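You operate a simulated robot arm through the tools that you are given. There is no shell and no other tool. Be economical: measure what you need, move in short steps, check, and stop when the job is done.

You are at the controls of a simulated robot arm. One attempt, no reset.

Task
Power the storage down and move drive D2 to the spares drawer.
Fine: UNITS off, then STORE off, before you free its latch and pull; leave the latch free and shut the drawer, fingers out of the closing gap.

It is judged by the outcome, as a careful person would: the job done as asked, and still so three seconds after it is handed in. It fails if anything else is knocked over, pushed out of place, dropped, spilled or broken.

Robot
A 7-joint arm with a two-finger parallel gripper, fixed in place. Base frame: the origin is at the foot of the arm, x ahead of it, y to its left, z up. Units: mm, degrees, N and s.
With the tool pointing down near the work surface it reaches from about 300 to 700 mm from the base axis. Its first joint turns from -66.0 to 66.0 degrees. Payload 1.57 kg.
The TCP is the grasp point between the finger pads, 30 mm short of the fingertips. In the tool frame z runs along the fingers and y along their closing line. The gripper opens to 110 mm. The fingers are 24 mm wide and 12 mm thick; the gripper's body (48 by 112 mm) begins 78 mm behind the TCP.
Orientation is told as [roll, pitch, yaw] about the base's x, y, z axes, in that order, counted from this pose: with the fingers straight down and closing along the base's y, the tool's x points along the base's -x, its y along +y and its z along -z.

Tools
- The arm moves only by the tool send_rows. Its argument "plan" is a list of rows, each a list of 7 numbers: the finger opening in mm, from 0 to 110, then the shift along the base's x, y, z in mm, then the turn, a rotation vector about the base's x, y, z in rad. In form: [[grip, tx, ty, tz, rx, ry, rz], ...]. A call has 1 to 10 rows; each row shifts and turns the commanded pose from where the row before left it. Each row takes 0.2 s and may step no farther than 50 mm and 8.6 degrees from the row before; otherwise, or with a gripper value out of range, the whole call is refused. A pose out of reach is approached as far as the arm can. The call stops where the force on the tool passes 90 N (or 10 N more than at its start, if that is more) or the arm is blocked; 0.2 s more then pass. Each finger travels about 108 mm/s and halts on what it meets, pressing with about 37 N; the grip force reading is that of the motor and also rises with nothing between the fingers. The clock runs only during rows and for 0.2 s after the last one: add rows that do not move to give the fingers time. It gives the time, the measured TCP pose, the force on the tool (base axes), the opening and the grip force at its end, in the units of the frame above (readings bear some noise), with the torque about the TCP (base axes, N m) and any sound that the robot's microphone picked up.
- Cameras (640 x 400 px; columns grow to the right, rows downward): "scene" is fixed at [146, -380.1, 1402.7]; the picture's right is [0.91, -0.42, 0.00], its down [-0.25, -0.53, -0.81] and it looks along [0.34, 0.74, -0.58] (base axes); focal length 288 px, centre (320, 200). "wrist" rides on the gripper at [70, 16, -141] in the tool frame; the picture's right is [-0.23, 0.97, 0.00], its down [-0.86, -0.20, -0.48] and it looks along [-0.47, -0.11, 0.88] (tool axes); focal length 222 px, centre (320, 200). There is no depth. A picture from a camera that has moved, and an enlarged one, comes with that camera's place and axes in the base frame and with its lens.
- snapshot(camera): a new picture of that camera. It takes no simulated time.
- close_up(camera, box): a new picture of the part [left, top, right, bottom] of that camera's present view, enlarged. It takes no simulated time.
- sign_off(): hands the job in; it is judged then, once.

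Work in short steps. Places have to be worked out from the pictures, the camera data and where the tool is seen: move nearer, look again, correct. Check each grasp and each placing, and mend what went wrong. You have 120 turns and 84 pictures in all, those below and enlarged ones among them. Open the gripper and draw the arm clear of the work before you hand the job in, unless the task says otherwise; then end with one line.

The tools are called after "Request:" as a command line: name --pt "numbers of a row" for each row, then --argument value for the rest, lists and objects as JSON in quotes. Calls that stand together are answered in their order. send_rows: Moves the arm, as the interface text tells. Its arguments: {"type":"object","properties":{"plan":{"type":"array"}},"required":["plan"]} The other tools are called the same way: snapshot (camera) takes a picture; close_up (camera, box) takes an enlarged picture of a part of a camera's view; sign_off () hands the job in.

At the start:

```text
time_s: 0.0
tool_pos: [304.9, 267.0, 1148.5]
ee_rot: [0.0, 0.0, 0.0]
ft_force: [-0.1, -0.1, -0.4]
torque: [0.01, 0.02, 0.01]
finger_gap: 110.0
grip_force: 0.1
```

scene: 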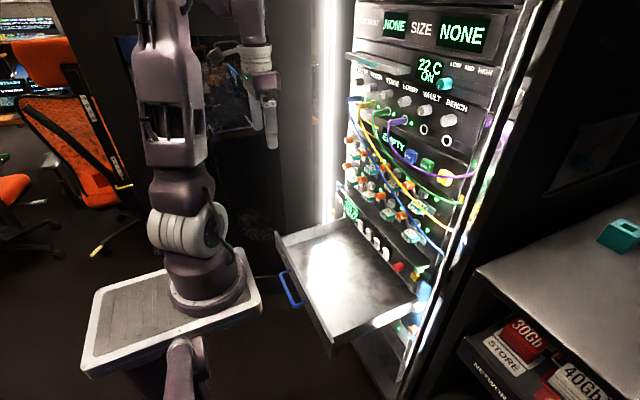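
wrist: 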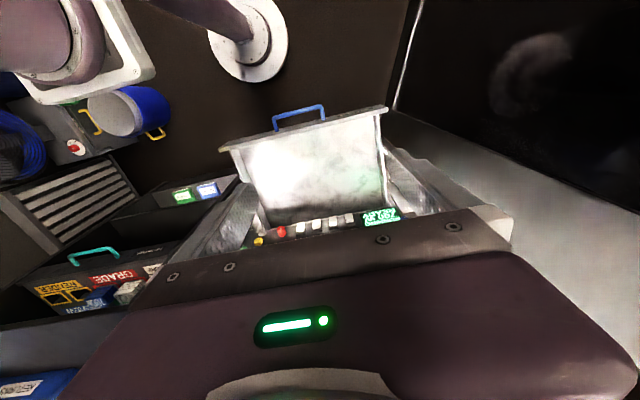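

I'll enlarge the rack in the scene view to learn what is there.

Request:
close_up --camera "scene" --box '[330, 0, 530, 125]'

Request:
close_up --camera "scene" --box '[330, 110, 490, 210]'

Request:
close_up --camera "scene" --box '[260, 180, 460, 305]'

```text
3.20 times, centred on (430, 62) of scene
camera zoom: at [146.0, -380.1, 1402.7], right [0.91, -0.42, 0.0], down [-0.25, -0.53, -0.81], along [0.34, 0.74, -0.58], focal length 920 px, centre (-32, 640)
```

zoom: 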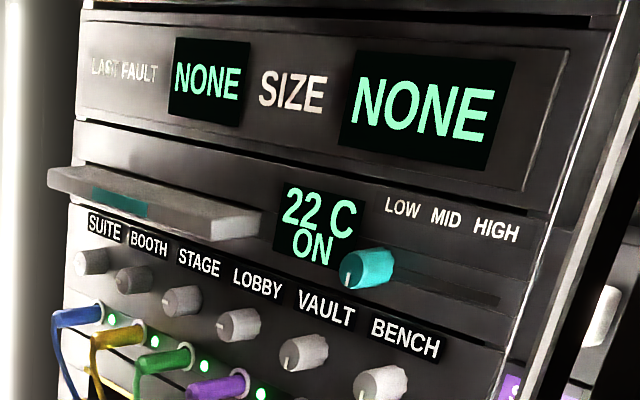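

```text
4.00 times, centred on (410, 160) of scene
camera zoom: at [146.0, -380.1, 1402.7], right [0.91, -0.42, 0.0], down [-0.25, -0.53, -0.81], along [0.34, 0.74, -0.58], focal length 1150 px, centre (-40, 360)
```

zoom: 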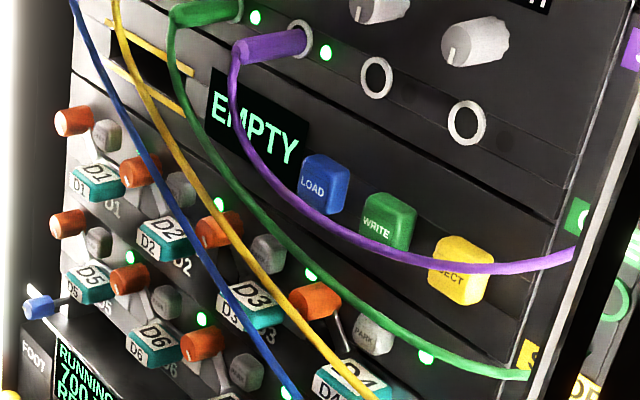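

```text
3.20 times, centred on (360, 242) of scene
camera zoom: at [146.0, -380.1, 1402.7], right [0.91, -0.42, 0.0], down [-0.25, -0.53, -0.81], along [0.34, 0.74, -0.58], focal length 920 px, centre (192, 64)
```

zoom: 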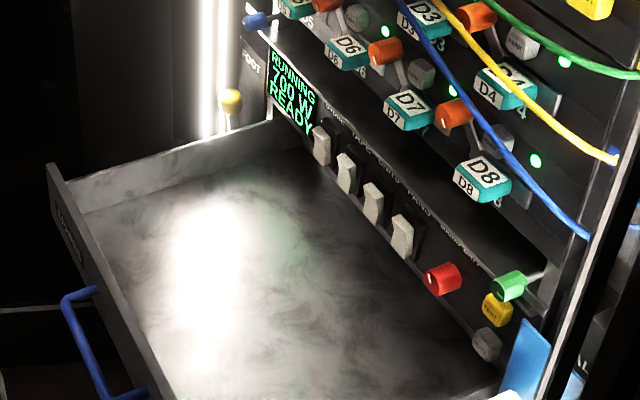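

Rack face seems to be perpendicular to x. I'll enlarge the switches, the drives and the drawer.

Request:
close_up --camera "scene" --box '[335, 190, 431, 250]'

Request:
close_up --camera "scene" --box '[340, 130, 412, 175]'

Request:
close_up --camera "wrist" --box '[200, 90, 520, 290]'

Request:
close_up --camera "scene" --box '[380, 240, 460, 290]'

```text
6.67 times, centred on (383, 220) of scene
camera zoom: at [146.0, -380.1, 1402.7], right [0.91, -0.42, 0.0], down [-0.25, -0.53, -0.81], along [0.34, 0.74, -0.58], focal length 1917 px, centre (-100, 67)
```

zoom: 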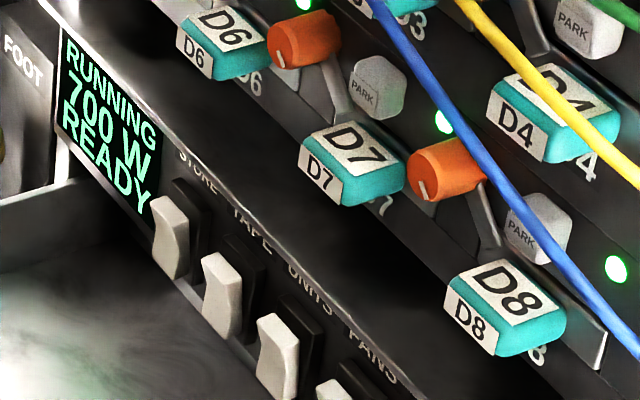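

```text
8.89 times, centred on (376, 152) of scene
camera zoom: at [146.0, -380.1, 1402.7], right [0.91, -0.42, 0.0], down [-0.25, -0.53, -0.81], along [0.34, 0.74, -0.58], focal length 2556 px, centre (-178, 622)
```

zoom: 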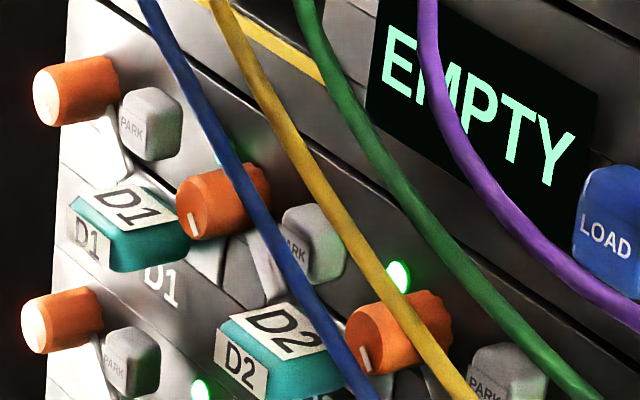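

```text
2.00 times, centred on (360, 190) of wrist
camera zoom: at [234.3, 283.2, 1290.4], right [0.23, 0.97, 0.0], down [0.86, -0.2, 0.48], along [0.47, -0.11, -0.88], focal length 444 px, centre (240, 220)
```

zoom: 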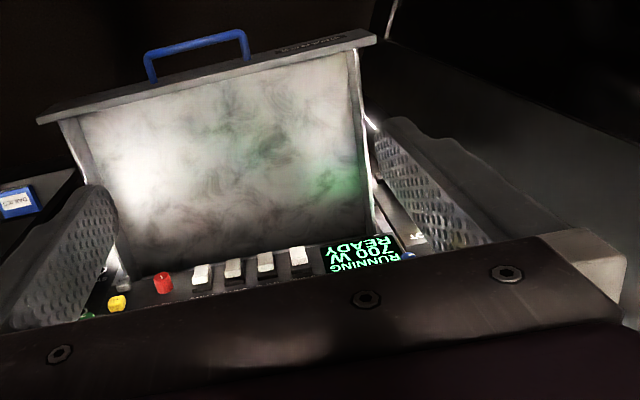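

```text
8.00 times, centred on (420, 265) of scene
camera zoom: at [146.0, -380.1, 1402.7], right [0.91, -0.42, 0.0], down [-0.25, -0.53, -0.81], along [0.34, 0.74, -0.58], focal length 2300 px, centre (-480, -320)
```

zoom: 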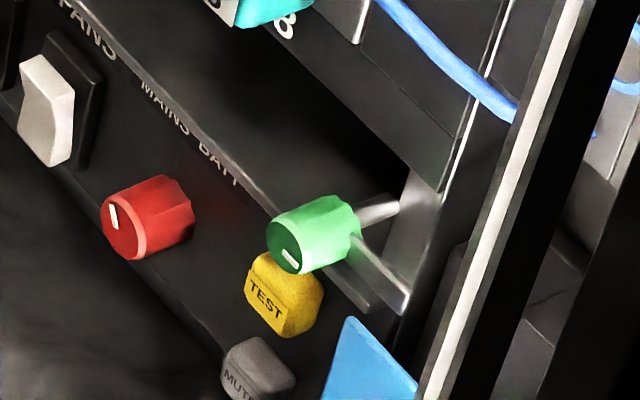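

Triangulating both views: rocker row is at about z 718, x 615, with UNITS near y 183 and STORE near y 287. I'll turn the tool toward the rack in steps.

Request:
send_rows --pt "40 10 -5 -5 0 -0.148 0" --pt "40 10 -5 -5 0 -0.148 0" --pt "40 10 -5 -5 0 -0.148 0" --pt "40 10 -5 -5 0 -0.148 0" --pt "40 10 -5 -5 0 -0.148 0"

```text
time_s: 1.2
tool_pos: [354.9, 240.3, 1123.4]
ee_rot: [-0.1, -42.4, 0.0]
ft_force: [0.1, 0.8, 0.0]
torque: [0.05, -0.04, 0.02]
finger_gap: 40.0
grip_force: 0.0
```

Tracking well; finishing the turn to horizontal while lowering toward drive height.

Request:
send_rows --pt "40 10 -5 -15 0 -0.148 0" --pt "40 10 -5 -15 0 -0.148 0" --pt "40 10 -5 -15 0 -0.148 0" --pt "40 10 -5 -15 0 -0.148 0" --pt "40 10 -5 -15 0 -0.148 0" --pt "40 0 0 0 0 -0.09 0"

Request:
snapshot --camera "wrist"

Request:
snapshot --camera "scene"

```text
time_s: 2.6
tool_pos: [470.2, 255.6, 1082.9]
ee_rot: [4.1, -85.1, -4.3]
ft_force: [0.1, -0.6, 0.5]
torque: [0.01, -0.03, -0.01]
finger_gap: 40.3
grip_force: 0.0
out of reach, approached as far as the arm can: row 2, 3, 4, 5, 6
```

```text
74 pictures are left
camera wrist: at [323.4, 271.9, 1025.0], right [0.02, 0.97, 0.23], down [-0.41, -0.2, 0.89], along [0.91, -0.12, 0.39], focal length 222 px, centre (320, 200)
```

wrist: 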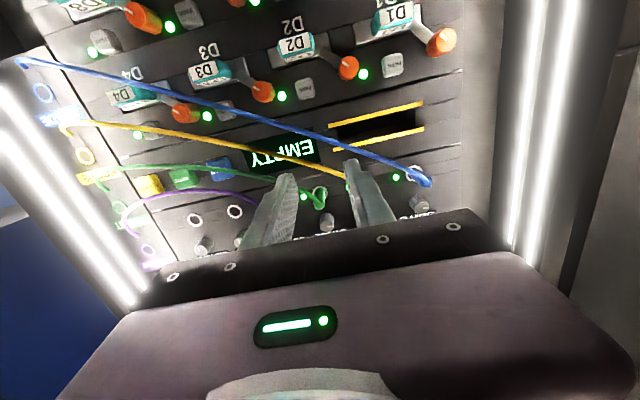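

```text
73 pictures are left
```

scene: 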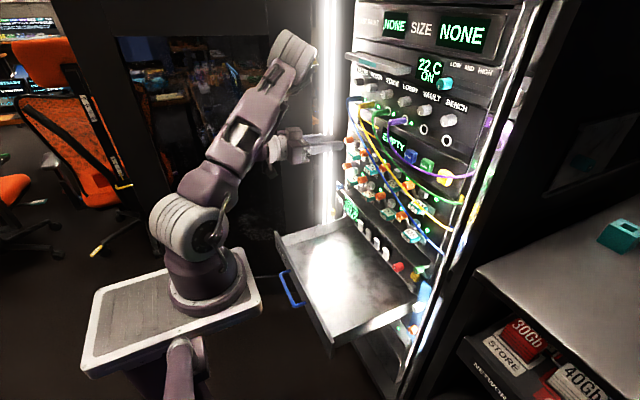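

D2's handle triangulates to about (610, 252, 969). Before going on I check how the commanded pose settled after the out-of-reach rows, correcting x outward so it is reachable.

Request:
send_rows --pt "20 20 0 -40 0 0 0" --pt "10 0 0 -40 0 0 0" --pt "0 0 0 -40 0 0 0"

```text
time_s: 3.4
tool_pos: [519.2, 270.9, 971.4]
ee_rot: [3.1, -85.3, -3.3]
ft_force: [0.7, 0.1, -0.5]
torque: [0.02, 0.02, -0.01]
finger_gap: 0.1
grip_force: 21.2
out of reach, approached as far as the arm can: row 1, 2, 3
```

The arm pushes outward when it can't hold level; I'll back off in x and relax the tilt a bit while going down.

Request:
send_rows --pt "0 -30 -5 -20 0 0.1 0" --pt "0 -30 -5 -40 0 0.1 0" --pt "0 0 -5 -40 0 0 0"

Request:
snapshot --camera "scene"

```text
refused: row 2 steps farther than a row can; nothing moved
```

```text
72 pictures are left
```

scene: 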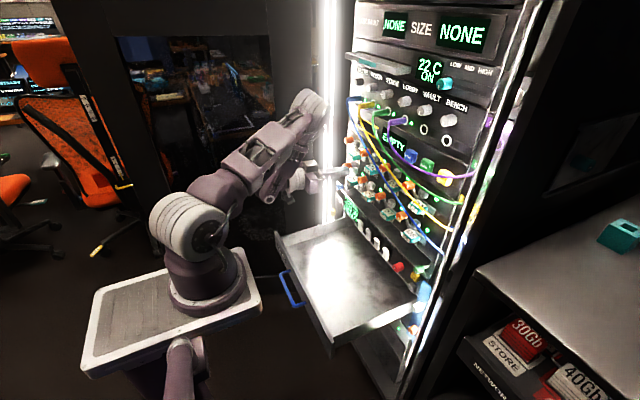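

Retrying with smaller steps.

Request:
send_rows --pt "0 -20 -5 -30 0 0.1 0" --pt "0 -20 -5 -40 0 0.1 0" --pt "0 0 -5 -40 0 0 0"

```text
time_s: 4.2
tool_pos: [488.5, 261.6, 863.1]
ee_rot: [0.9, -73.5, -1.1]
ft_force: [-1.2, -1.0, 0.0]
torque: [-0.04, -0.02, -0.02]
finger_gap: 0.0
grip_force: 21.0
out of reach, approached as far as the arm can: row 1, 2, 3
```

Request:
send_rows --pt "0 -10 -10 -20 0 0.12 0" --pt "0 -10 -10 0 0 0.12 0" --pt "0 0 0 0 0 0 0"

Request:
snapshot --camera "wrist"

```text
time_s: 5.0
tool_pos: [465.8, 243.8, 843.4]
ee_rot: [0.5, -60.0, -0.9]
ft_force: [-0.5, 0.1, 0.0]
torque: [-0.01, 0.0, -0.02]
finger_gap: 0.0
grip_force: 21.1
```

```text
71 pictures are left
camera wrist: at [308.6, 261.1, 853.9], right [0.12, 0.97, 0.2], down [0.01, -0.2, 0.98], along [0.99, -0.12, -0.04], focal length 222 px, centre (320, 200)
```

wrist: 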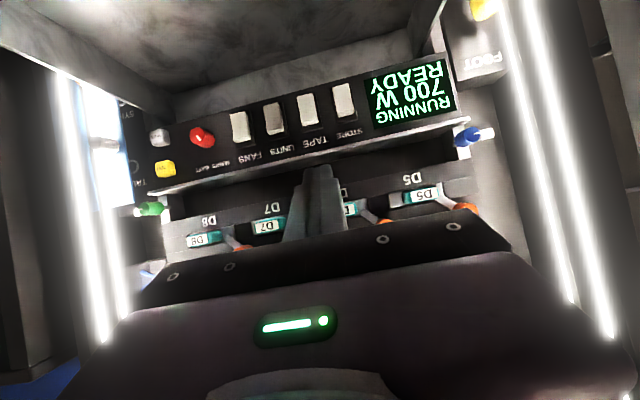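

Reachable at 60° tilt, and the rocker panel is visible. Zooming on the rockers.

Request:
close_up --camera "wrist" --box '[210, 60, 370, 160]'

```text
4.00 times, centred on (290, 110) of wrist
camera zoom: at [308.6, 261.1, 853.9], right [0.12, 0.97, 0.2], down [0.01, -0.2, 0.98], along [0.99, -0.12, -0.04], focal length 888 px, centre (440, 560)
```

zoom: 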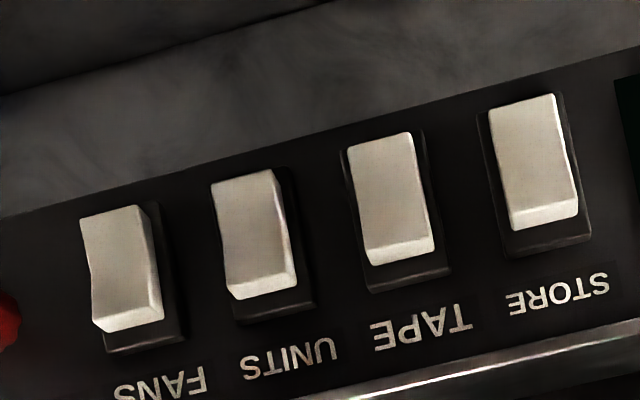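

Request:
close_up --camera "scene" --box '[352, 212, 400, 242]'

Request:
close_up --camera "wrist" --box '[220, 80, 300, 130]'

```text
13.33 times, centred on (376, 227) of scene
camera zoom: at [146.0, -380.1, 1402.7], right [0.91, -0.42, 0.0], down [-0.25, -0.53, -0.81], along [0.34, 0.74, -0.58], focal length 3834 px, centre (-427, -160)
```

zoom: 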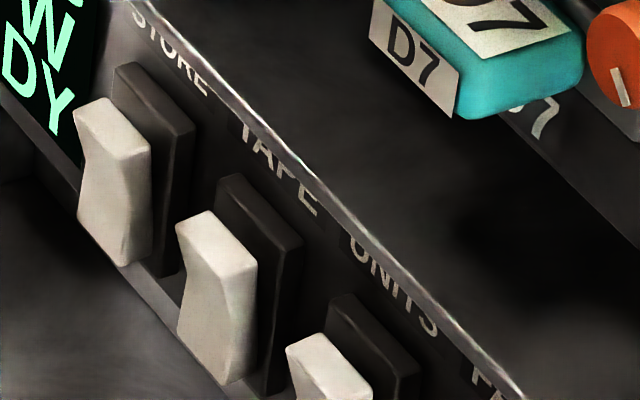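

```text
8.00 times, centred on (260, 105) of wrist
camera zoom: at [308.6, 261.1, 853.9], right [0.12, 0.97, 0.2], down [0.01, -0.2, 0.98], along [0.99, -0.12, -0.04], focal length 1777 px, centre (800, 960)
```

zoom: 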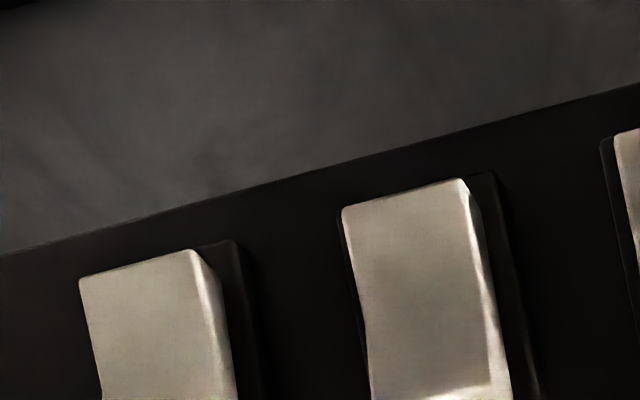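

Top halves stick out (bottom pressed), so I press the top half of UNITS at about (612, 183, 728). Approaching with closed fingers.

Request:
send_rows --pt "0 10 -20 -30 0 0 0" --pt "0 15 -20 -30 0 0 0" --pt "0 15 -21 -30 0 0 0" --pt "0 25 0 -20 0 0 0" --pt "0 15 0 0 0 0 0" --pt "0 0 0 0 0 0 0"

Request:
snapshot --camera "wrist"

Request:
close_up --camera "scene" --box '[310, 190, 438, 270]'

```text
time_s: 6.4
tool_pos: [547.1, 180.2, 733.7]
ee_rot: [0.5, -60.1, -0.7]
ft_force: [0.3, -0.9, 0.0]
torque: [-0.02, 0.01, 0.03]
finger_gap: 0.0
grip_force: 21.2
```

```text
67 pictures are left
camera wrist: at [389.6, 198.4, 743.7], right [0.12, 0.97, 0.2], down [0.01, -0.2, 0.98], along [0.99, -0.12, -0.03], focal length 222 px, centre (320, 200)
```

wrist: 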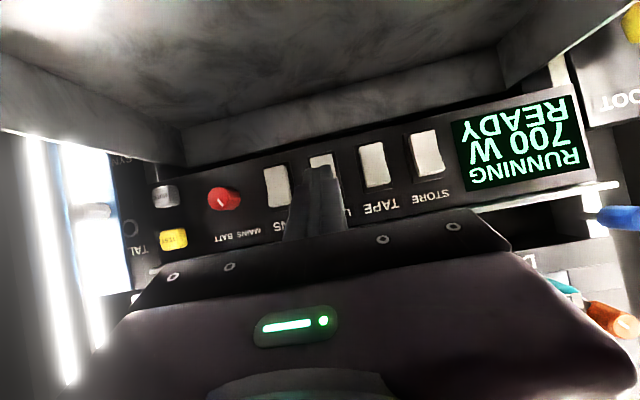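

```text
5.00 times, centred on (374, 230) of scene
camera zoom: at [146.0, -380.1, 1402.7], right [0.91, -0.42, 0.0], down [-0.25, -0.53, -0.81], along [0.34, 0.74, -0.58], focal length 1438 px, centre (50, 50)
```

zoom: 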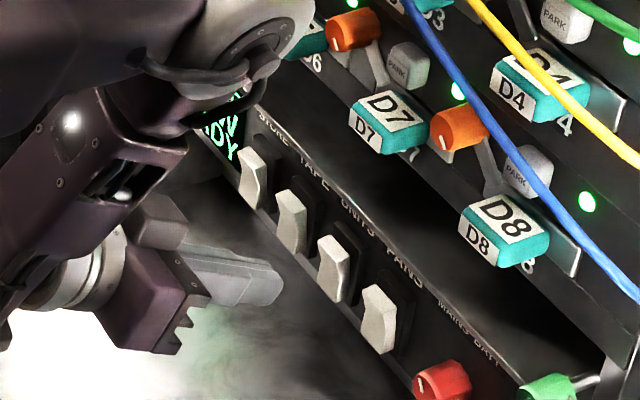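

Fingers line up with UNITS. Pushing forward in small steps.

Request:
send_rows --pt "0 15 1 0 0 0 0" --pt "0 10 1 0 0 0 0" --pt "0 6 0 0 0 0 0" --pt "0 6 0 0 0 0 0" --pt "0 4 0 0 0 0 0"

Request:
close_up --camera "scene" --box '[310, 190, 438, 270]'

```text
time_s: 7.6
tool_pos: [587.3, 183.4, 734.1]
ee_rot: [0.5, -60.1, -0.8]
ft_force: [-1.5, -0.2, 0.5]
torque: [0.01, -0.03, -0.02]
finger_gap: 0.0
grip_force: 20.9
```

```text
5.00 times, centred on (374, 230) of scene
camera zoom: at [146.0, -380.1, 1402.7], right [0.91, -0.42, 0.0], down [-0.25, -0.53, -0.81], along [0.34, 0.74, -0.58], focal length 1438 px, centre (50, 50)
```

zoom: 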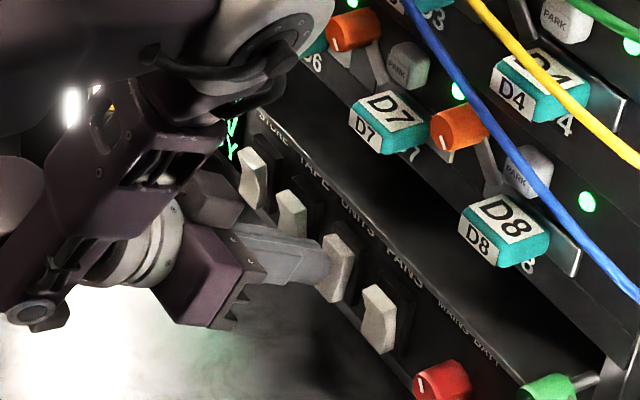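

Nearly at contact; continue pressing a few mm at a time.

Request:
send_rows --pt "0 4 0 2 0 0 0" --pt "0 4 0 1 0 0 0" --pt "0 3 0 0 0 0 0"

Request:
close_up --camera "wrist" --box '[200, 100, 600, 260]'

```text
time_s: 8.2
tool_pos: [587.0, 184.5, 733.7]
ee_rot: [0.0, -59.2, -0.3]
ft_force: [-27.8, -5.1, 13.3]
torque: [-0.06, -0.29, -0.14]
finger_gap: 0.0
grip_force: 20.8
stopped in row 3: the force on the tool passed its limit at 103 N (the readings are from after the stop); the commanded pose is now the measured one
```

```text
1.60 times, centred on (400, 180) of wrist
camera zoom: at [429.6, 201.1, 745.4], right [0.12, 0.97, 0.2], down [0.03, -0.2, 0.98], along [0.99, -0.11, -0.05], focal length 355 px, centre (192, 232)
```

zoom: 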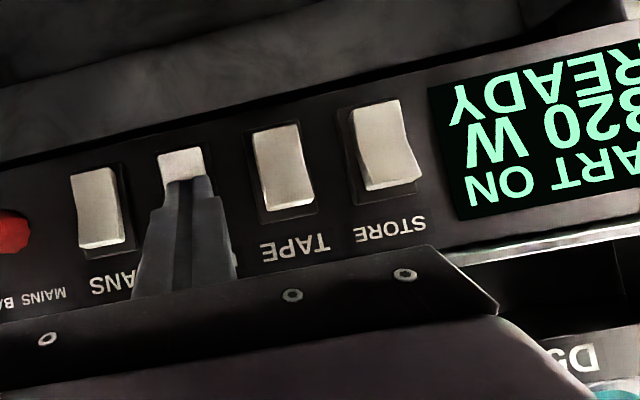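

Display now reads "PART ON 320 W": UNITS switched. Backing off and moving to STORE (y≈284).

Request:
send_rows --pt "0 -20 0 0 0 0 0" --pt "0 -20 0 0 0 0 0" --pt "0 0 35 0 0 0 0" --pt "0 0 35 0 0 0 0" --pt "0 0 30 0 0 0 0" --pt "0 0 0 0 0 0 0"

Request:
close_up --camera "wrist" --box '[120, 60, 520, 260]'

```text
time_s: 9.6
tool_pos: [550.1, 282.0, 733.0]
ee_rot: [0.1, -59.2, -0.4]
ft_force: [0.4, -0.1, 0.1]
torque: [0.04, -0.03, -0.01]
finger_gap: 0.2
grip_force: 21.1
```

```text
1.60 times, centred on (320, 160) of wrist
camera zoom: at [393.1, 299.1, 745.8], right [0.12, 0.97, 0.2], down [0.02, -0.2, 0.98], along [0.99, -0.11, -0.05], focal length 355 px, centre (320, 264)
```

zoom: 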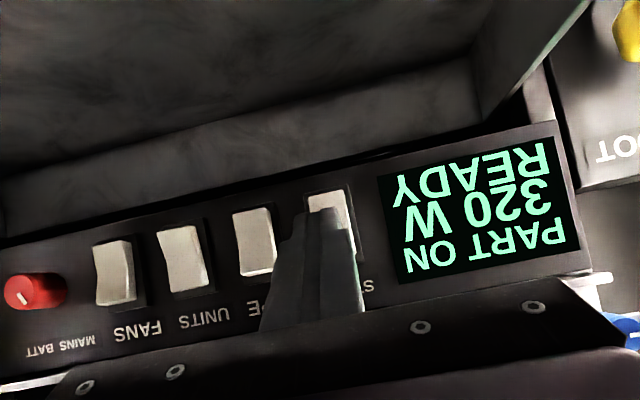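

UNITS is flipped. Now pressing STORE's top half.

Request:
send_rows --pt "0 18 2 0 0 0 0" --pt "0 14 0 0 0 0 0" --pt "0 4 0 1 0 0 0" --pt "0 3 0 1 0 0 0" --pt "0 3 0 1 0 0 0" --pt "0 2 0 0 0 0 0"

Request:
close_up --camera "wrist" --box '[120, 60, 520, 260]'

```text
time_s: 11.0
tool_pos: [587.3, 286.3, 735.8]
ee_rot: [0.0, -59.0, -0.1]
ft_force: [-79.3, -23.5, 33.7]
torque: [-0.05, -0.63, -0.76]
finger_gap: 0.0
grip_force: 21.2
```

```text
1.60 times, centred on (320, 160) of wrist
camera zoom: at [430.4, 303.0, 748.8], right [0.12, 0.97, 0.19], down [0.03, -0.2, 0.98], along [0.99, -0.11, -0.05], focal length 355 px, centre (320, 264)
```

zoom: 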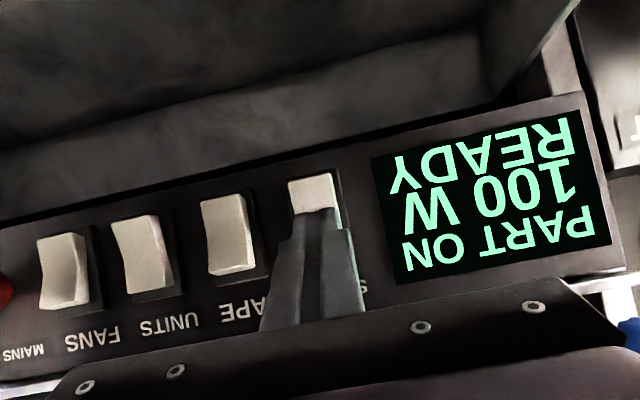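

STORE is off (100 W). Backing out and rising to look at D2's latch and the cables.

Request:
send_rows --pt "0 -25 0 0 0 0 0" --pt "0 -30 0 20 0 0 0" --pt "0 -30 -5 35 0 0 0" --pt "0 -20 -10 40 0 0 0" --pt "0 -10 -10 45 0 0 0" --pt "0 0 -5 48 0 0 0" --pt "0 0 0 30 0 0 0" --pt "0 0 0 0 0 0 0"

Request:
snapshot --camera "wrist"

Request:
close_up --camera "scene" --box '[335, 130, 447, 200]'

```text
time_s: 12.8
tool_pos: [480.9, 254.2, 955.1]
ee_rot: [0.1, -59.3, -0.4]
ft_force: [-0.6, -0.2, 0.5]
torque: [0.01, 0.04, 0.01]
finger_gap: 0.0
grip_force: 21.1
```

```text
61 pictures are left
camera wrist: at [321.5, 270.8, 967.6], right [0.12, 0.97, 0.2], down [0.02, -0.2, 0.98], along [0.99, -0.11, -0.05], focal length 222 px, centre (320, 200)
```

wrist: 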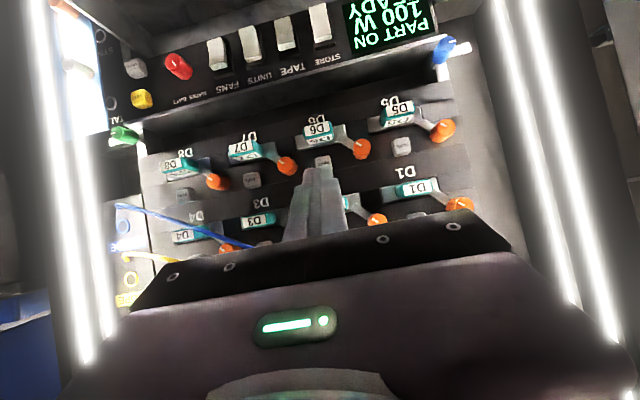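

```text
5.71 times, centred on (391, 165) of scene
camera zoom: at [146.0, -380.1, 1402.7], right [0.91, -0.42, 0.0], down [-0.25, -0.53, -0.81], along [0.34, 0.74, -0.58], focal length 1643 px, centre (-86, 400)
```

zoom: 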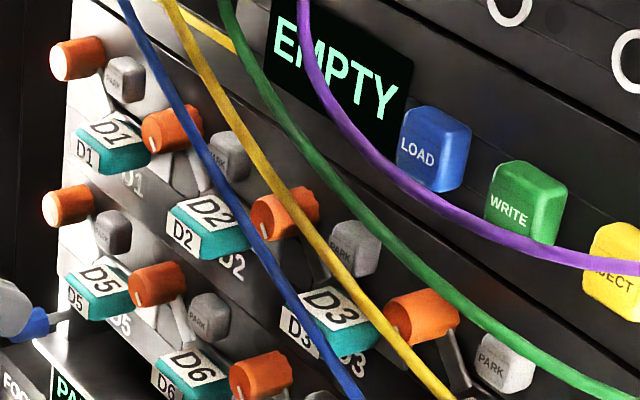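

Request:
close_up --camera "wrist" --box '[290, 85, 482, 205]'

Request:
close_up --camera "wrist" --box '[330, 165, 490, 265]'

```text
3.33 times, centred on (386, 145) of wrist
camera zoom: at [321.5, 270.8, 967.6], right [0.12, 0.97, 0.2], down [0.02, -0.2, 0.98], along [0.99, -0.11, -0.05], focal length 740 px, centre (100, 383)
```

zoom: 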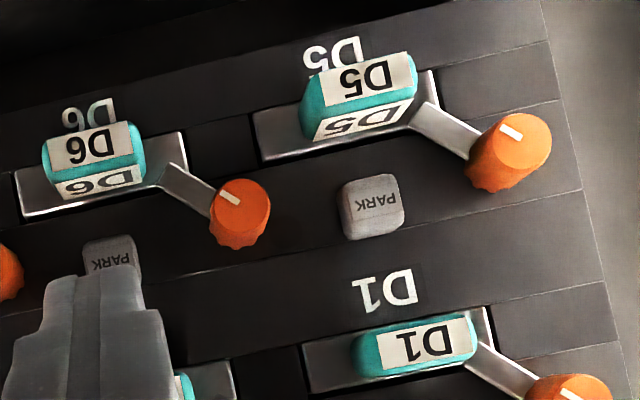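

```text
4.00 times, centred on (410, 215) of wrist
camera zoom: at [321.5, 270.8, 967.6], right [0.12, 0.97, 0.2], down [0.02, -0.2, 0.98], along [0.99, -0.11, -0.05], focal length 888 px, centre (-40, 140)
```

zoom: 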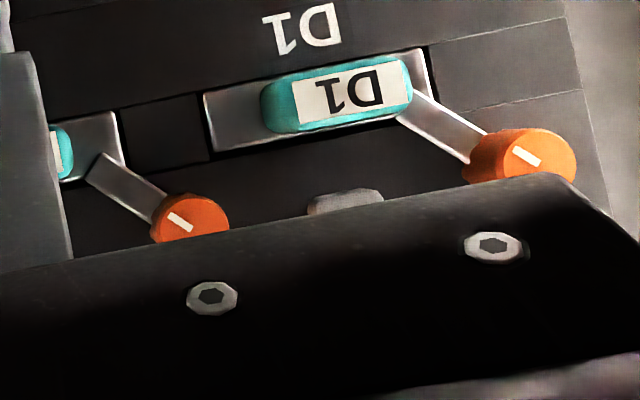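

The orange knob turns a short arm that overlaps the drive's plate. D2's knob ≈ (615, 306, 996); I go in front of it, level the tool and look.

Request:
send_rows --pt "20 15 15 15 0 -0.1 0" --pt "42 15 15 15 0 -0.1 0" --pt "42 15 15 10 0 -0.1 0" --pt "42 15 7 2 0 -0.1 0" --pt "42 0 0 0 0 -0.1 0" --pt "42 0 0 0 0 0 0"

Request:
snapshot --camera "wrist"

Request:
snapshot --camera "scene"

```text
time_s: 14.2
tool_pos: [538.9, 306.3, 996.6]
ee_rot: [6.4, -88.1, -6.7]
ft_force: [0.1, 0.5, -0.4]
torque: [-0.01, -0.02, -0.03]
finger_gap: 42.1
grip_force: 0.1
```

```text
57 pictures are left
camera wrist: at [394.0, 323.5, 932.0], right [0.01, 0.97, 0.23], down [-0.45, -0.2, 0.87], along [0.89, -0.11, 0.44], focal length 222 px, centre (320, 200)
```

wrist: 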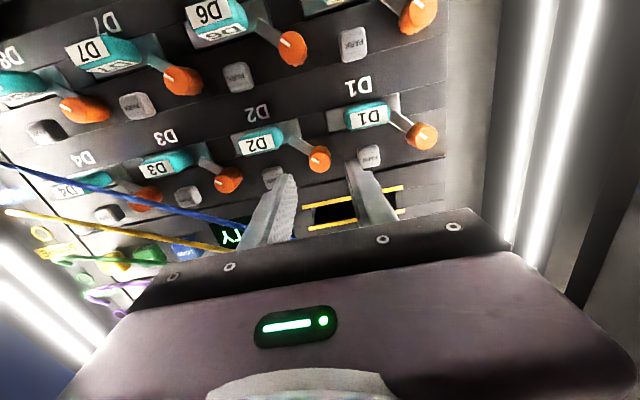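

```text
56 pictures are left
```

scene: 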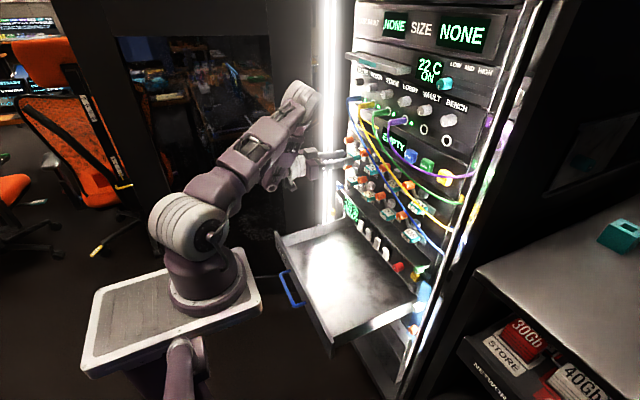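

Tool level and the knob re-measures to y≈307, z≈995. Advancing toward the knob.

Request:
send_rows --pt "42 20 1 -1 0 0 0" --pt "42 15 0 0 0 0 0" --pt "42 10 0 0 0 0 0" --pt "42 0 0 0 0 0 0"

Request:
close_up --camera "wrist" --box '[220, 80, 440, 240]'

Request:
close_up --camera "scene" --box '[310, 115, 422, 185]'

```text
time_s: 15.2
tool_pos: [584.7, 308.4, 996.4]
ee_rot: [5.6, -88.0, -5.8]
ft_force: [0.0, -0.5, -0.4]
torque: [0.0, 0.01, 0.03]
finger_gap: 42.1
grip_force: 0.2
```

```text
2.50 times, centred on (330, 160) of wrist
camera zoom: at [439.5, 326.1, 931.1], right [0.01, 0.97, 0.23], down [-0.45, -0.2, 0.87], along [0.89, -0.11, 0.43], focal length 555 px, centre (295, 300)
```

zoom: 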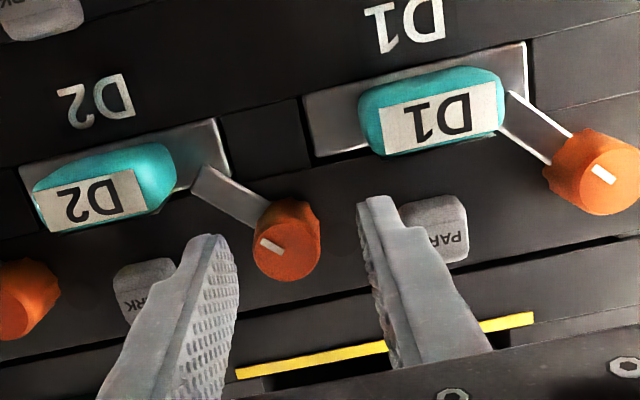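

```text
5.71 times, centred on (366, 150) of scene
camera zoom: at [146.0, -380.1, 1402.7], right [0.91, -0.42, 0.0], down [-0.25, -0.53, -0.81], along [0.34, 0.74, -0.58], focal length 1643 px, centre (57, 486)
```

zoom: 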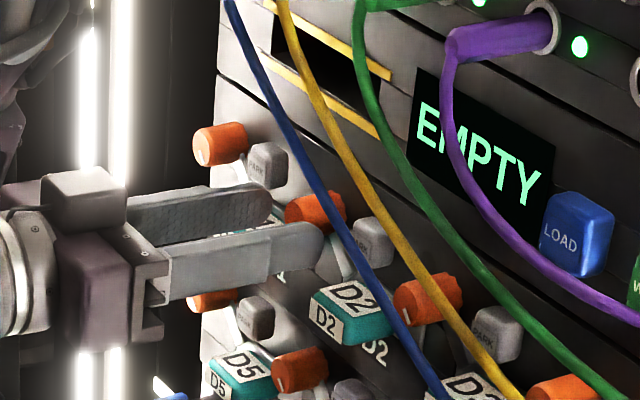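

Aligned. Advancing 10 mm and closing on the knob.

Request:
send_rows --pt "42 6 0 0 0 0 0" --pt "42 4 0 0 0 0 0" --pt "20 0 0 0 0 0 0" --pt "10 0 0 0 0 0 0" --pt "10 0 0 0 0 0 0"

Request:
close_up --camera "wrist" --box '[220, 80, 440, 240]'

```text
time_s: 16.4
tool_pos: [592.5, 306.2, 995.9]
ee_rot: [4.8, -87.9, -5.2]
ft_force: [3.6, -16.8, -0.9]
torque: [0.07, -0.22, -0.34]
finger_gap: 25.0
grip_force: 8.6
```

```text
2.50 times, centred on (330, 160) of wrist
camera zoom: at [448.7, 324.4, 931.1], right [0.02, 0.97, 0.23], down [-0.45, -0.2, 0.87], along [0.89, -0.12, 0.43], focal length 555 px, centre (295, 300)
```

zoom: 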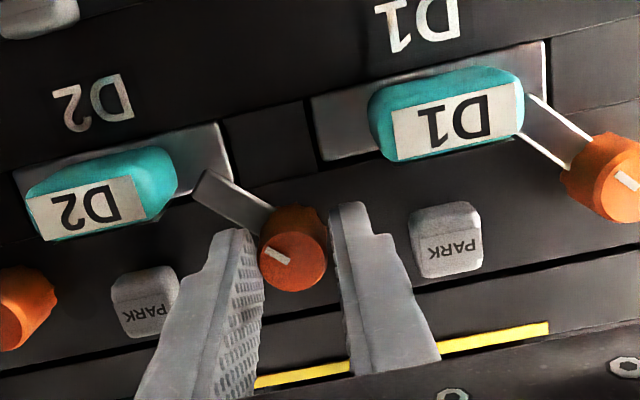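

Knob gripped (25 mm). Trying a turn that lifts the arm upward off the plate (negative about x), a little first.

Request:
send_rows --pt "10 0 -1 0 0 0 0" --pt "10 0 0 0 -0.1 0 0" --pt "10 0 0 0 -0.1 0 0"

Request:
close_up --camera "wrist" --box '[220, 80, 440, 240]'

```text
time_s: 17.2
tool_pos: [592.7, 305.3, 995.4]
ee_rot: [-80.4, -78.5, 79.9]
ft_force: [6.9, -17.5, 0.2]
torque: [0.06, -0.04, -0.28]
finger_gap: 25.3
grip_force: 8.1
```

```text
2.50 times, centred on (330, 160) of wrist
camera zoom: at [448.6, 310.8, 928.7], right [0.01, 1.0, 0.03], down [-0.45, -0.02, 0.89], along [0.89, -0.03, 0.45], focal length 555 px, centre (295, 300)
```

zoom: 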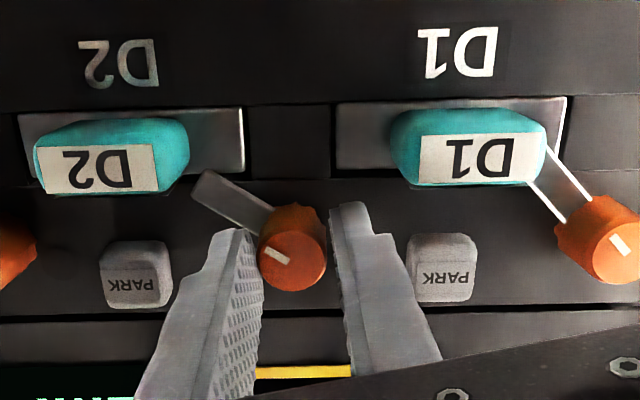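

It turns freely and the arm is leaving D2's plate. Continuing.

Request:
send_rows --pt "10 0 0 0 -0.14 0 0" --pt "10 0 0 0 -0.14 0 0" --pt "10 0 0 0 -0.14 0 0" --pt "10 0 0 0 -0.14 0 0" --pt "10 0 0 0 -0.14 0 0"

Request:
close_up --camera "wrist" --box '[220, 80, 440, 240]'

```text
time_s: 18.4
tool_pos: [592.7, 307.7, 997.3]
ee_rot: [-88.8, -38.7, 87.6]
ft_force: [-6.2, -10.7, 14.9]
torque: [-0.04, -0.52, -0.18]
finger_gap: 26.9
grip_force: 9.5
```

```text
2.50 times, centred on (330, 160) of wrist
camera zoom: at [448.8, 268.0, 943.0], right [0.01, 0.79, -0.62], down [-0.45, 0.56, 0.7], along [0.89, 0.27, 0.36], focal length 555 px, centre (295, 300)
```

zoom: 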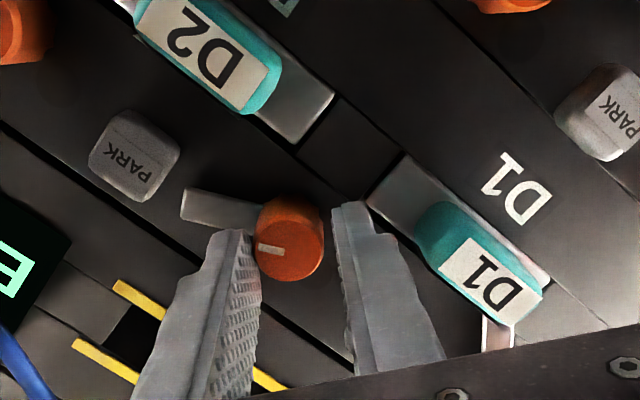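

The arm is now above horizontal, clear of the plate. I'll continue turning to see whether there is a stop.

Request:
send_rows --pt "10 0 0 0 -0.14 0 0" --pt "10 0 0 0 -0.14 0 0" --pt "10 0 0 0 -0.14 0 0" --pt "10 0 0 0 0 0 0"

Request:
close_up --camera "wrist" --box '[220, 80, 440, 240]'

```text
time_s: 19.4
tool_pos: [593.2, 307.0, 996.9]
ee_rot: [-89.8, -14.5, 87.8]
ft_force: [-3.0, -6.2, 15.3]
torque: [-0.03, -0.35, -0.2]
finger_gap: 24.7
grip_force: 8.4
```

```text
2.50 times, centred on (330, 160) of wrist
camera zoom: at [449.0, 249.0, 963.9], right [0.01, 0.46, -0.89], down [-0.45, 0.79, 0.41], along [0.89, 0.39, 0.22], focal length 555 px, centre (295, 300)
```

zoom: 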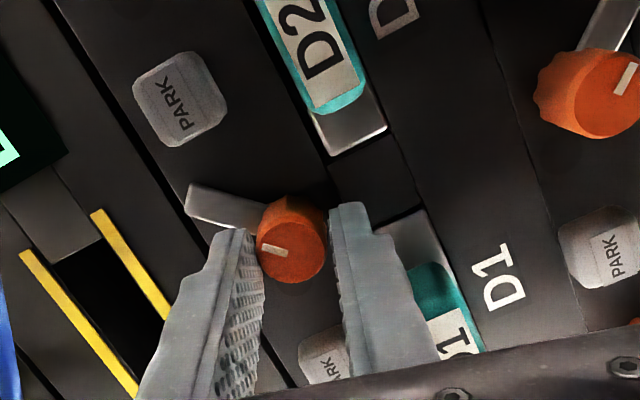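

The arm points up and away now (about 90° from where it was). Releasing and backing out to check.

Request:
send_rows --pt "30 0 0 0 0 0 0" --pt "42 0 0 0 0 0 0" --pt "42 -15 0 0 0 0 0" --pt "42 -25 0 0 0 0 0" --pt "42 -30 -10 -10 0.14 0 0" --pt "42 0 -10 -10 0.14 0 0" --pt "42 0 -10 -10 0.14 0 0" --pt "42 0 -10 0 0.14 0 0" --pt "42 0 0 0 0.14 0 0" --pt "42 0 0 0 0.14 0 0"

Request:
send_rows --pt "60 0 0 0 0.14 0 0" --pt "60 0 0 0 0.14 0 0" --pt "60 0 0 0 0.12 0 0" --pt "60 0 0 0 0 0 0"

Request:
snapshot --camera "wrist"

Request:
close_up --camera "scene" --box '[310, 115, 422, 185]'

```text
time_s: 21.6
tool_pos: [524.2, 268.7, 965.5]
ee_rot: [-86.3, -62.8, 85.5]
ft_force: [-0.2, 0.2, 0.0]
torque: [0.0, -0.03, -0.04]
finger_gap: 41.8
grip_force: 0.2
```

```text
time_s: 22.6
tool_pos: [522.7, 269.3, 966.5]
ee_rot: [-64.8, -85.3, 64.6]
ft_force: [0.1, 0.1, 0.0]
torque: [0.0, 0.0, -0.02]
finger_gap: 60.2
grip_force: 0.0
```

```text
49 pictures are left
camera wrist: at [378.5, 281.1, 900.1], right [0.01, 0.99, 0.15], down [-0.45, -0.13, 0.88], along [0.89, -0.08, 0.44], focal length 222 px, centre (320, 200)
```

wrist: 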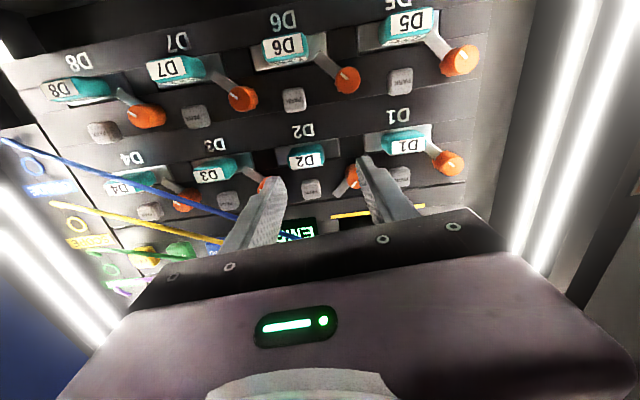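

```text
5.71 times, centred on (366, 150) of scene
camera zoom: at [146.0, -380.1, 1402.7], right [0.91, -0.42, 0.0], down [-0.25, -0.53, -0.81], along [0.34, 0.74, -0.58], focal length 1643 px, centre (57, 486)
```

zoom: 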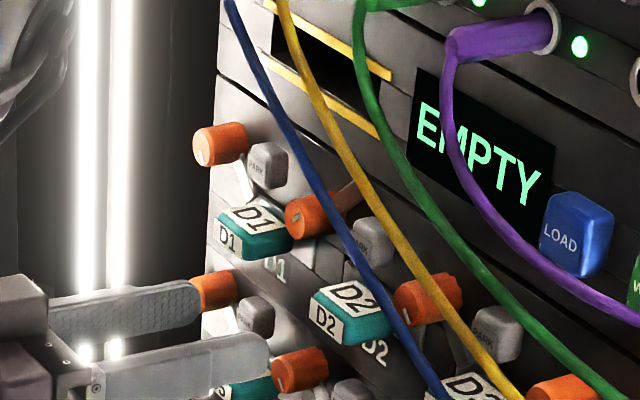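

Latch is free (arm points up, away from plate). Handle of D2 re-measures to about y 255, z 963; aligning and advancing.

Request:
send_rows --pt "64 15 -10 -3 0.08 0 0" --pt "64 15 -4 0 0 0 0" --pt "64 10 0 0 0 0 0" --pt "64 0 0 0 0 0 0"

Request:
close_up --camera "wrist" --box '[200, 80, 440, 230]'

```text
time_s: 23.6
tool_pos: [566.4, 255.2, 962.6]
ee_rot: [6.2, -88.0, -6.4]
ft_force: [-0.1, 0.6, -0.8]
torque: [-0.02, 0.02, -0.02]
finger_gap: 64.2
grip_force: 0.0
out of reach, approached as far as the arm can: row 1
```

```text
2.67 times, centred on (320, 155) of wrist
camera zoom: at [422.1, 273.3, 898.8], right [0.01, 0.97, 0.23], down [-0.45, -0.2, 0.87], along [0.89, -0.11, 0.43], focal length 592 px, centre (320, 320)
```

zoom: 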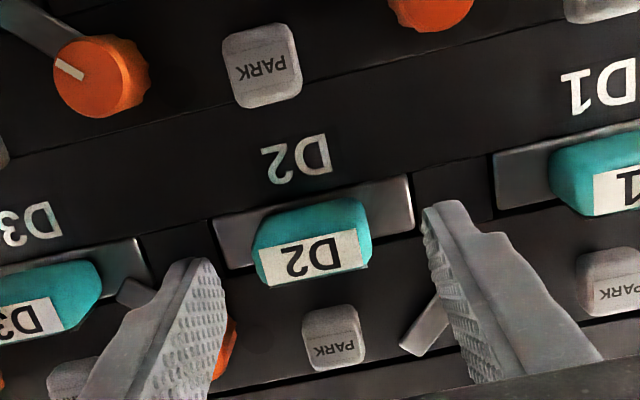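

Aligned with the handle. Narrowing slightly and advancing.

Request:
send_rows --pt "54 0 0 -1 0 0 0" --pt "54 12 0 0 0 0 0" --pt "54 10 0 0 0 0 0" --pt "54 6 0 0 0 0 0" --pt "54 0 0 0 0 0 0"

Request:
close_up --camera "wrist" --box '[200, 80, 440, 230]'

Request:
close_up --camera "scene" --box '[310, 125, 422, 195]'

```text
time_s: 24.8
tool_pos: [592.8, 254.9, 963.1]
ee_rot: [5.7, -87.9, -5.8]
ft_force: [0.3, 0.1, -0.1]
torque: [-0.02, -0.01, -0.03]
finger_gap: 54.0
grip_force: 0.0
```

```text
2.67 times, centred on (320, 155) of wrist
camera zoom: at [449.9, 272.5, 898.2], right [0.01, 0.97, 0.23], down [-0.45, -0.2, 0.87], along [0.89, -0.11, 0.43], focal length 592 px, centre (320, 320)
```

zoom: 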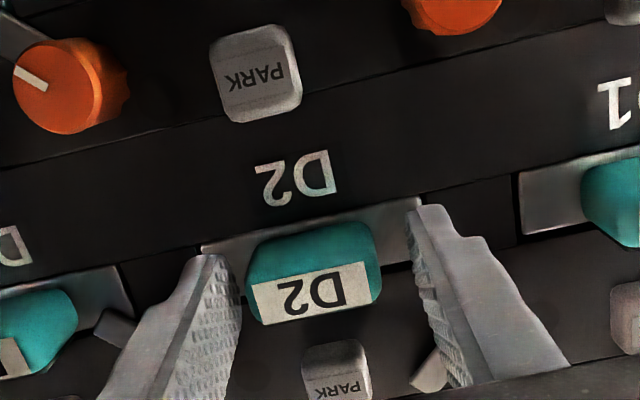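

```text
5.71 times, centred on (366, 160) of scene
camera zoom: at [146.0, -380.1, 1402.7], right [0.91, -0.42, 0.0], down [-0.25, -0.53, -0.81], along [0.34, 0.74, -0.58], focal length 1643 px, centre (57, 429)
```

zoom: 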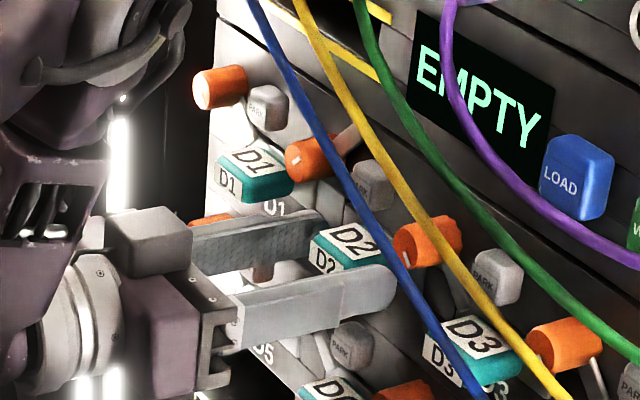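

Closing on the handle.

Request:
send_rows --pt "45 3 0 -1 0 0 0" --pt "30 0 0 0 0 0 0" --pt "20 0 0 0 0 0 0" --pt "20 0 0 0 0 0 0"

Request:
close_up --camera "wrist" --box '[200, 80, 440, 230]'

```text
time_s: 25.8
tool_pos: [597.2, 253.2, 962.7]
ee_rot: [5.5, -88.0, -5.7]
ft_force: [-1.1, -6.3, 0.4]
torque: [-0.09, -0.07, -0.27]
finger_gap: 39.1
grip_force: 36.9
```

```text
2.67 times, centred on (320, 155) of wrist
camera zoom: at [453.0, 271.7, 897.5], right [0.01, 0.97, 0.23], down [-0.45, -0.2, 0.87], along [0.89, -0.11, 0.43], focal length 592 px, centre (320, 320)
```

zoom: 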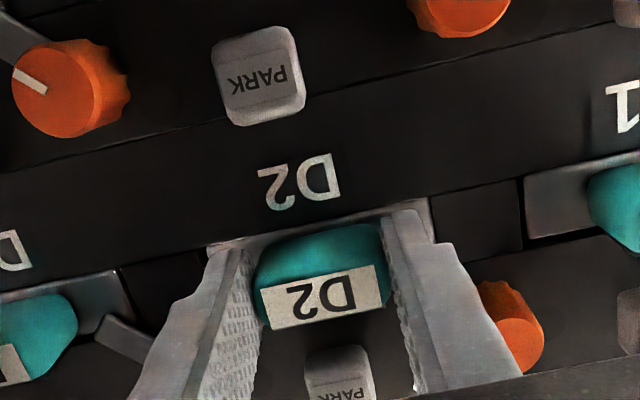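

Firm grip on D2 (39 mm). Pulling straight out gently.

Request:
send_rows --pt "15 -5 0 0 0 0 0" --pt "15 -10 0 0 0 0 0" --pt "15 -15 0 0 0 0 0" --pt "15 -15 0 0 0 0 0"

Request:
close_up --camera "scene" --box '[290, 115, 434, 205]'

```text
time_s: 26.8
tool_pos: [552.3, 255.1, 961.7]
ee_rot: [6.3, -88.1, -6.8]
ft_force: [6.8, -10.8, 10.0]
torque: [-0.21, -0.78, -1.0]
finger_gap: 39.4
grip_force: 37.1
```

```text
4.44 times, centred on (362, 160) of scene
camera zoom: at [146.0, -380.5, 1402.6], right [0.91, -0.42, 0.0], down [-0.25, -0.53, -0.81], along [0.34, 0.74, -0.58], focal length 1278 px, centre (133, 378)
```

zoom: 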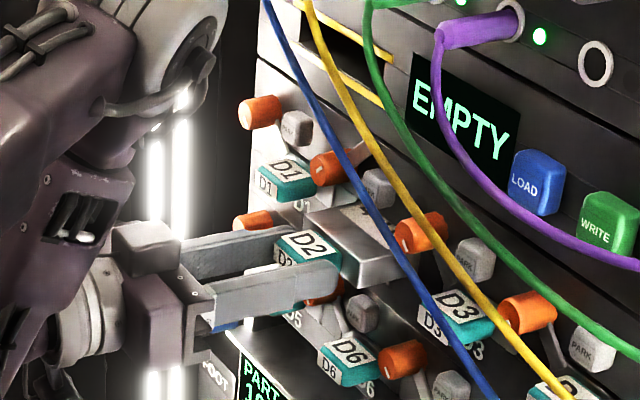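

It slides. Continuing in small steps, watching for reach limits.

Request:
send_rows --pt "15 -12 0 0 0 0 0" --pt "15 -12 0 0 0 0 0" --pt "15 -12 0 0 0 0 0"

Request:
close_up --camera "scene" --box '[290, 115, 434, 205]'

```text
time_s: 27.6
tool_pos: [538.6, 257.8, 961.6]
ee_rot: [-8.4, -87.6, 7.1]
ft_force: [24.3, -49.2, -2.9]
torque: [0.42, 0.69, -1.31]
finger_gap: 39.7
grip_force: 36.5
out of reach, approached as far as the arm can: row 2, 3
```

```text
4.44 times, centred on (362, 160) of scene
camera zoom: at [146.7, -381.5, 1402.2], right [0.91, -0.42, 0.0], down [-0.25, -0.53, -0.81], along [0.34, 0.74, -0.58], focal length 1278 px, centre (133, 378)
```

zoom: 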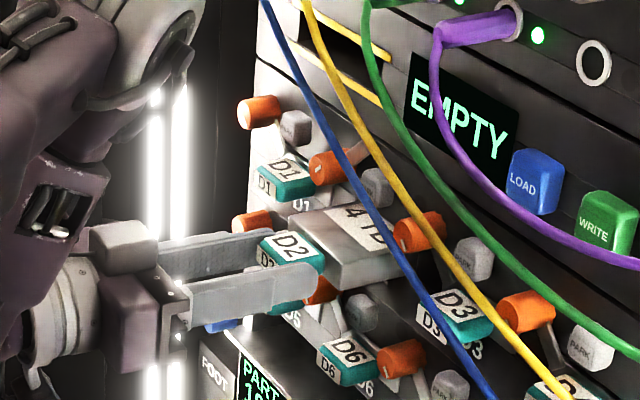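

Level tool hits its reach limit at x≈538. The drive is part-way out and supported; I'll release, tilt the tool (pads pivot about y), and regrip.

Request:
send_rows --pt "45 0 0 0 0 0 0" --pt "52 0 0 0 0 0 0" --pt "52 -2 -2 0 0 0.1 0" --pt "52 -2 -1 0 0 0.1 0" --pt "52 0 0 0 0 0.1 0" --pt "52 0 0 0 0 0.1 0" --pt "52 0 0 0 0 0 0"

Request:
close_up --camera "scene" --box '[290, 115, 434, 205]'

Request:
snapshot --camera "wrist"

```text
time_s: 29.2
tool_pos: [531.2, 261.6, 964.5]
ee_rot: [0.2, -65.1, -0.6]
ft_force: [-0.5, -0.4, -0.4]
torque: [0.01, 0.0, 0.0]
finger_gap: 52.0
grip_force: 0.1
```

```text
4.44 times, centred on (362, 160) of scene
camera zoom: at [146.0, -380.1, 1402.7], right [0.91, -0.42, 0.0], down [-0.25, -0.53, -0.81], along [0.34, 0.74, -0.58], focal length 1278 px, centre (133, 378)
```

zoom: 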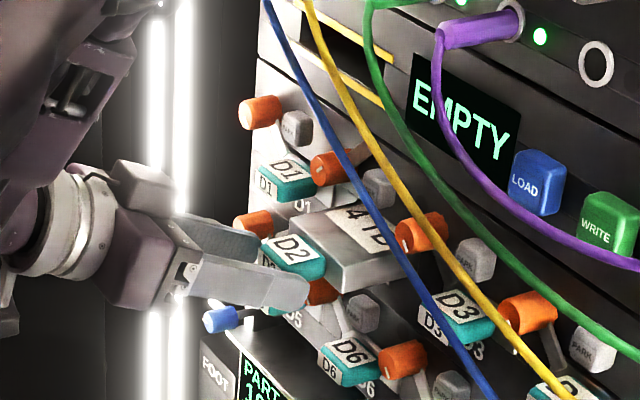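

```text
40 pictures are left
camera wrist: at [373.1, 278.7, 960.9], right [0.1, 0.97, 0.21], down [-0.07, -0.2, 0.98], along [0.99, -0.11, 0.05], focal length 222 px, centre (320, 200)
```

wrist: 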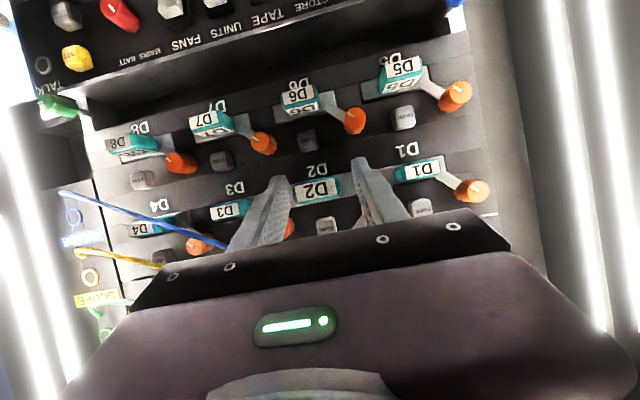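

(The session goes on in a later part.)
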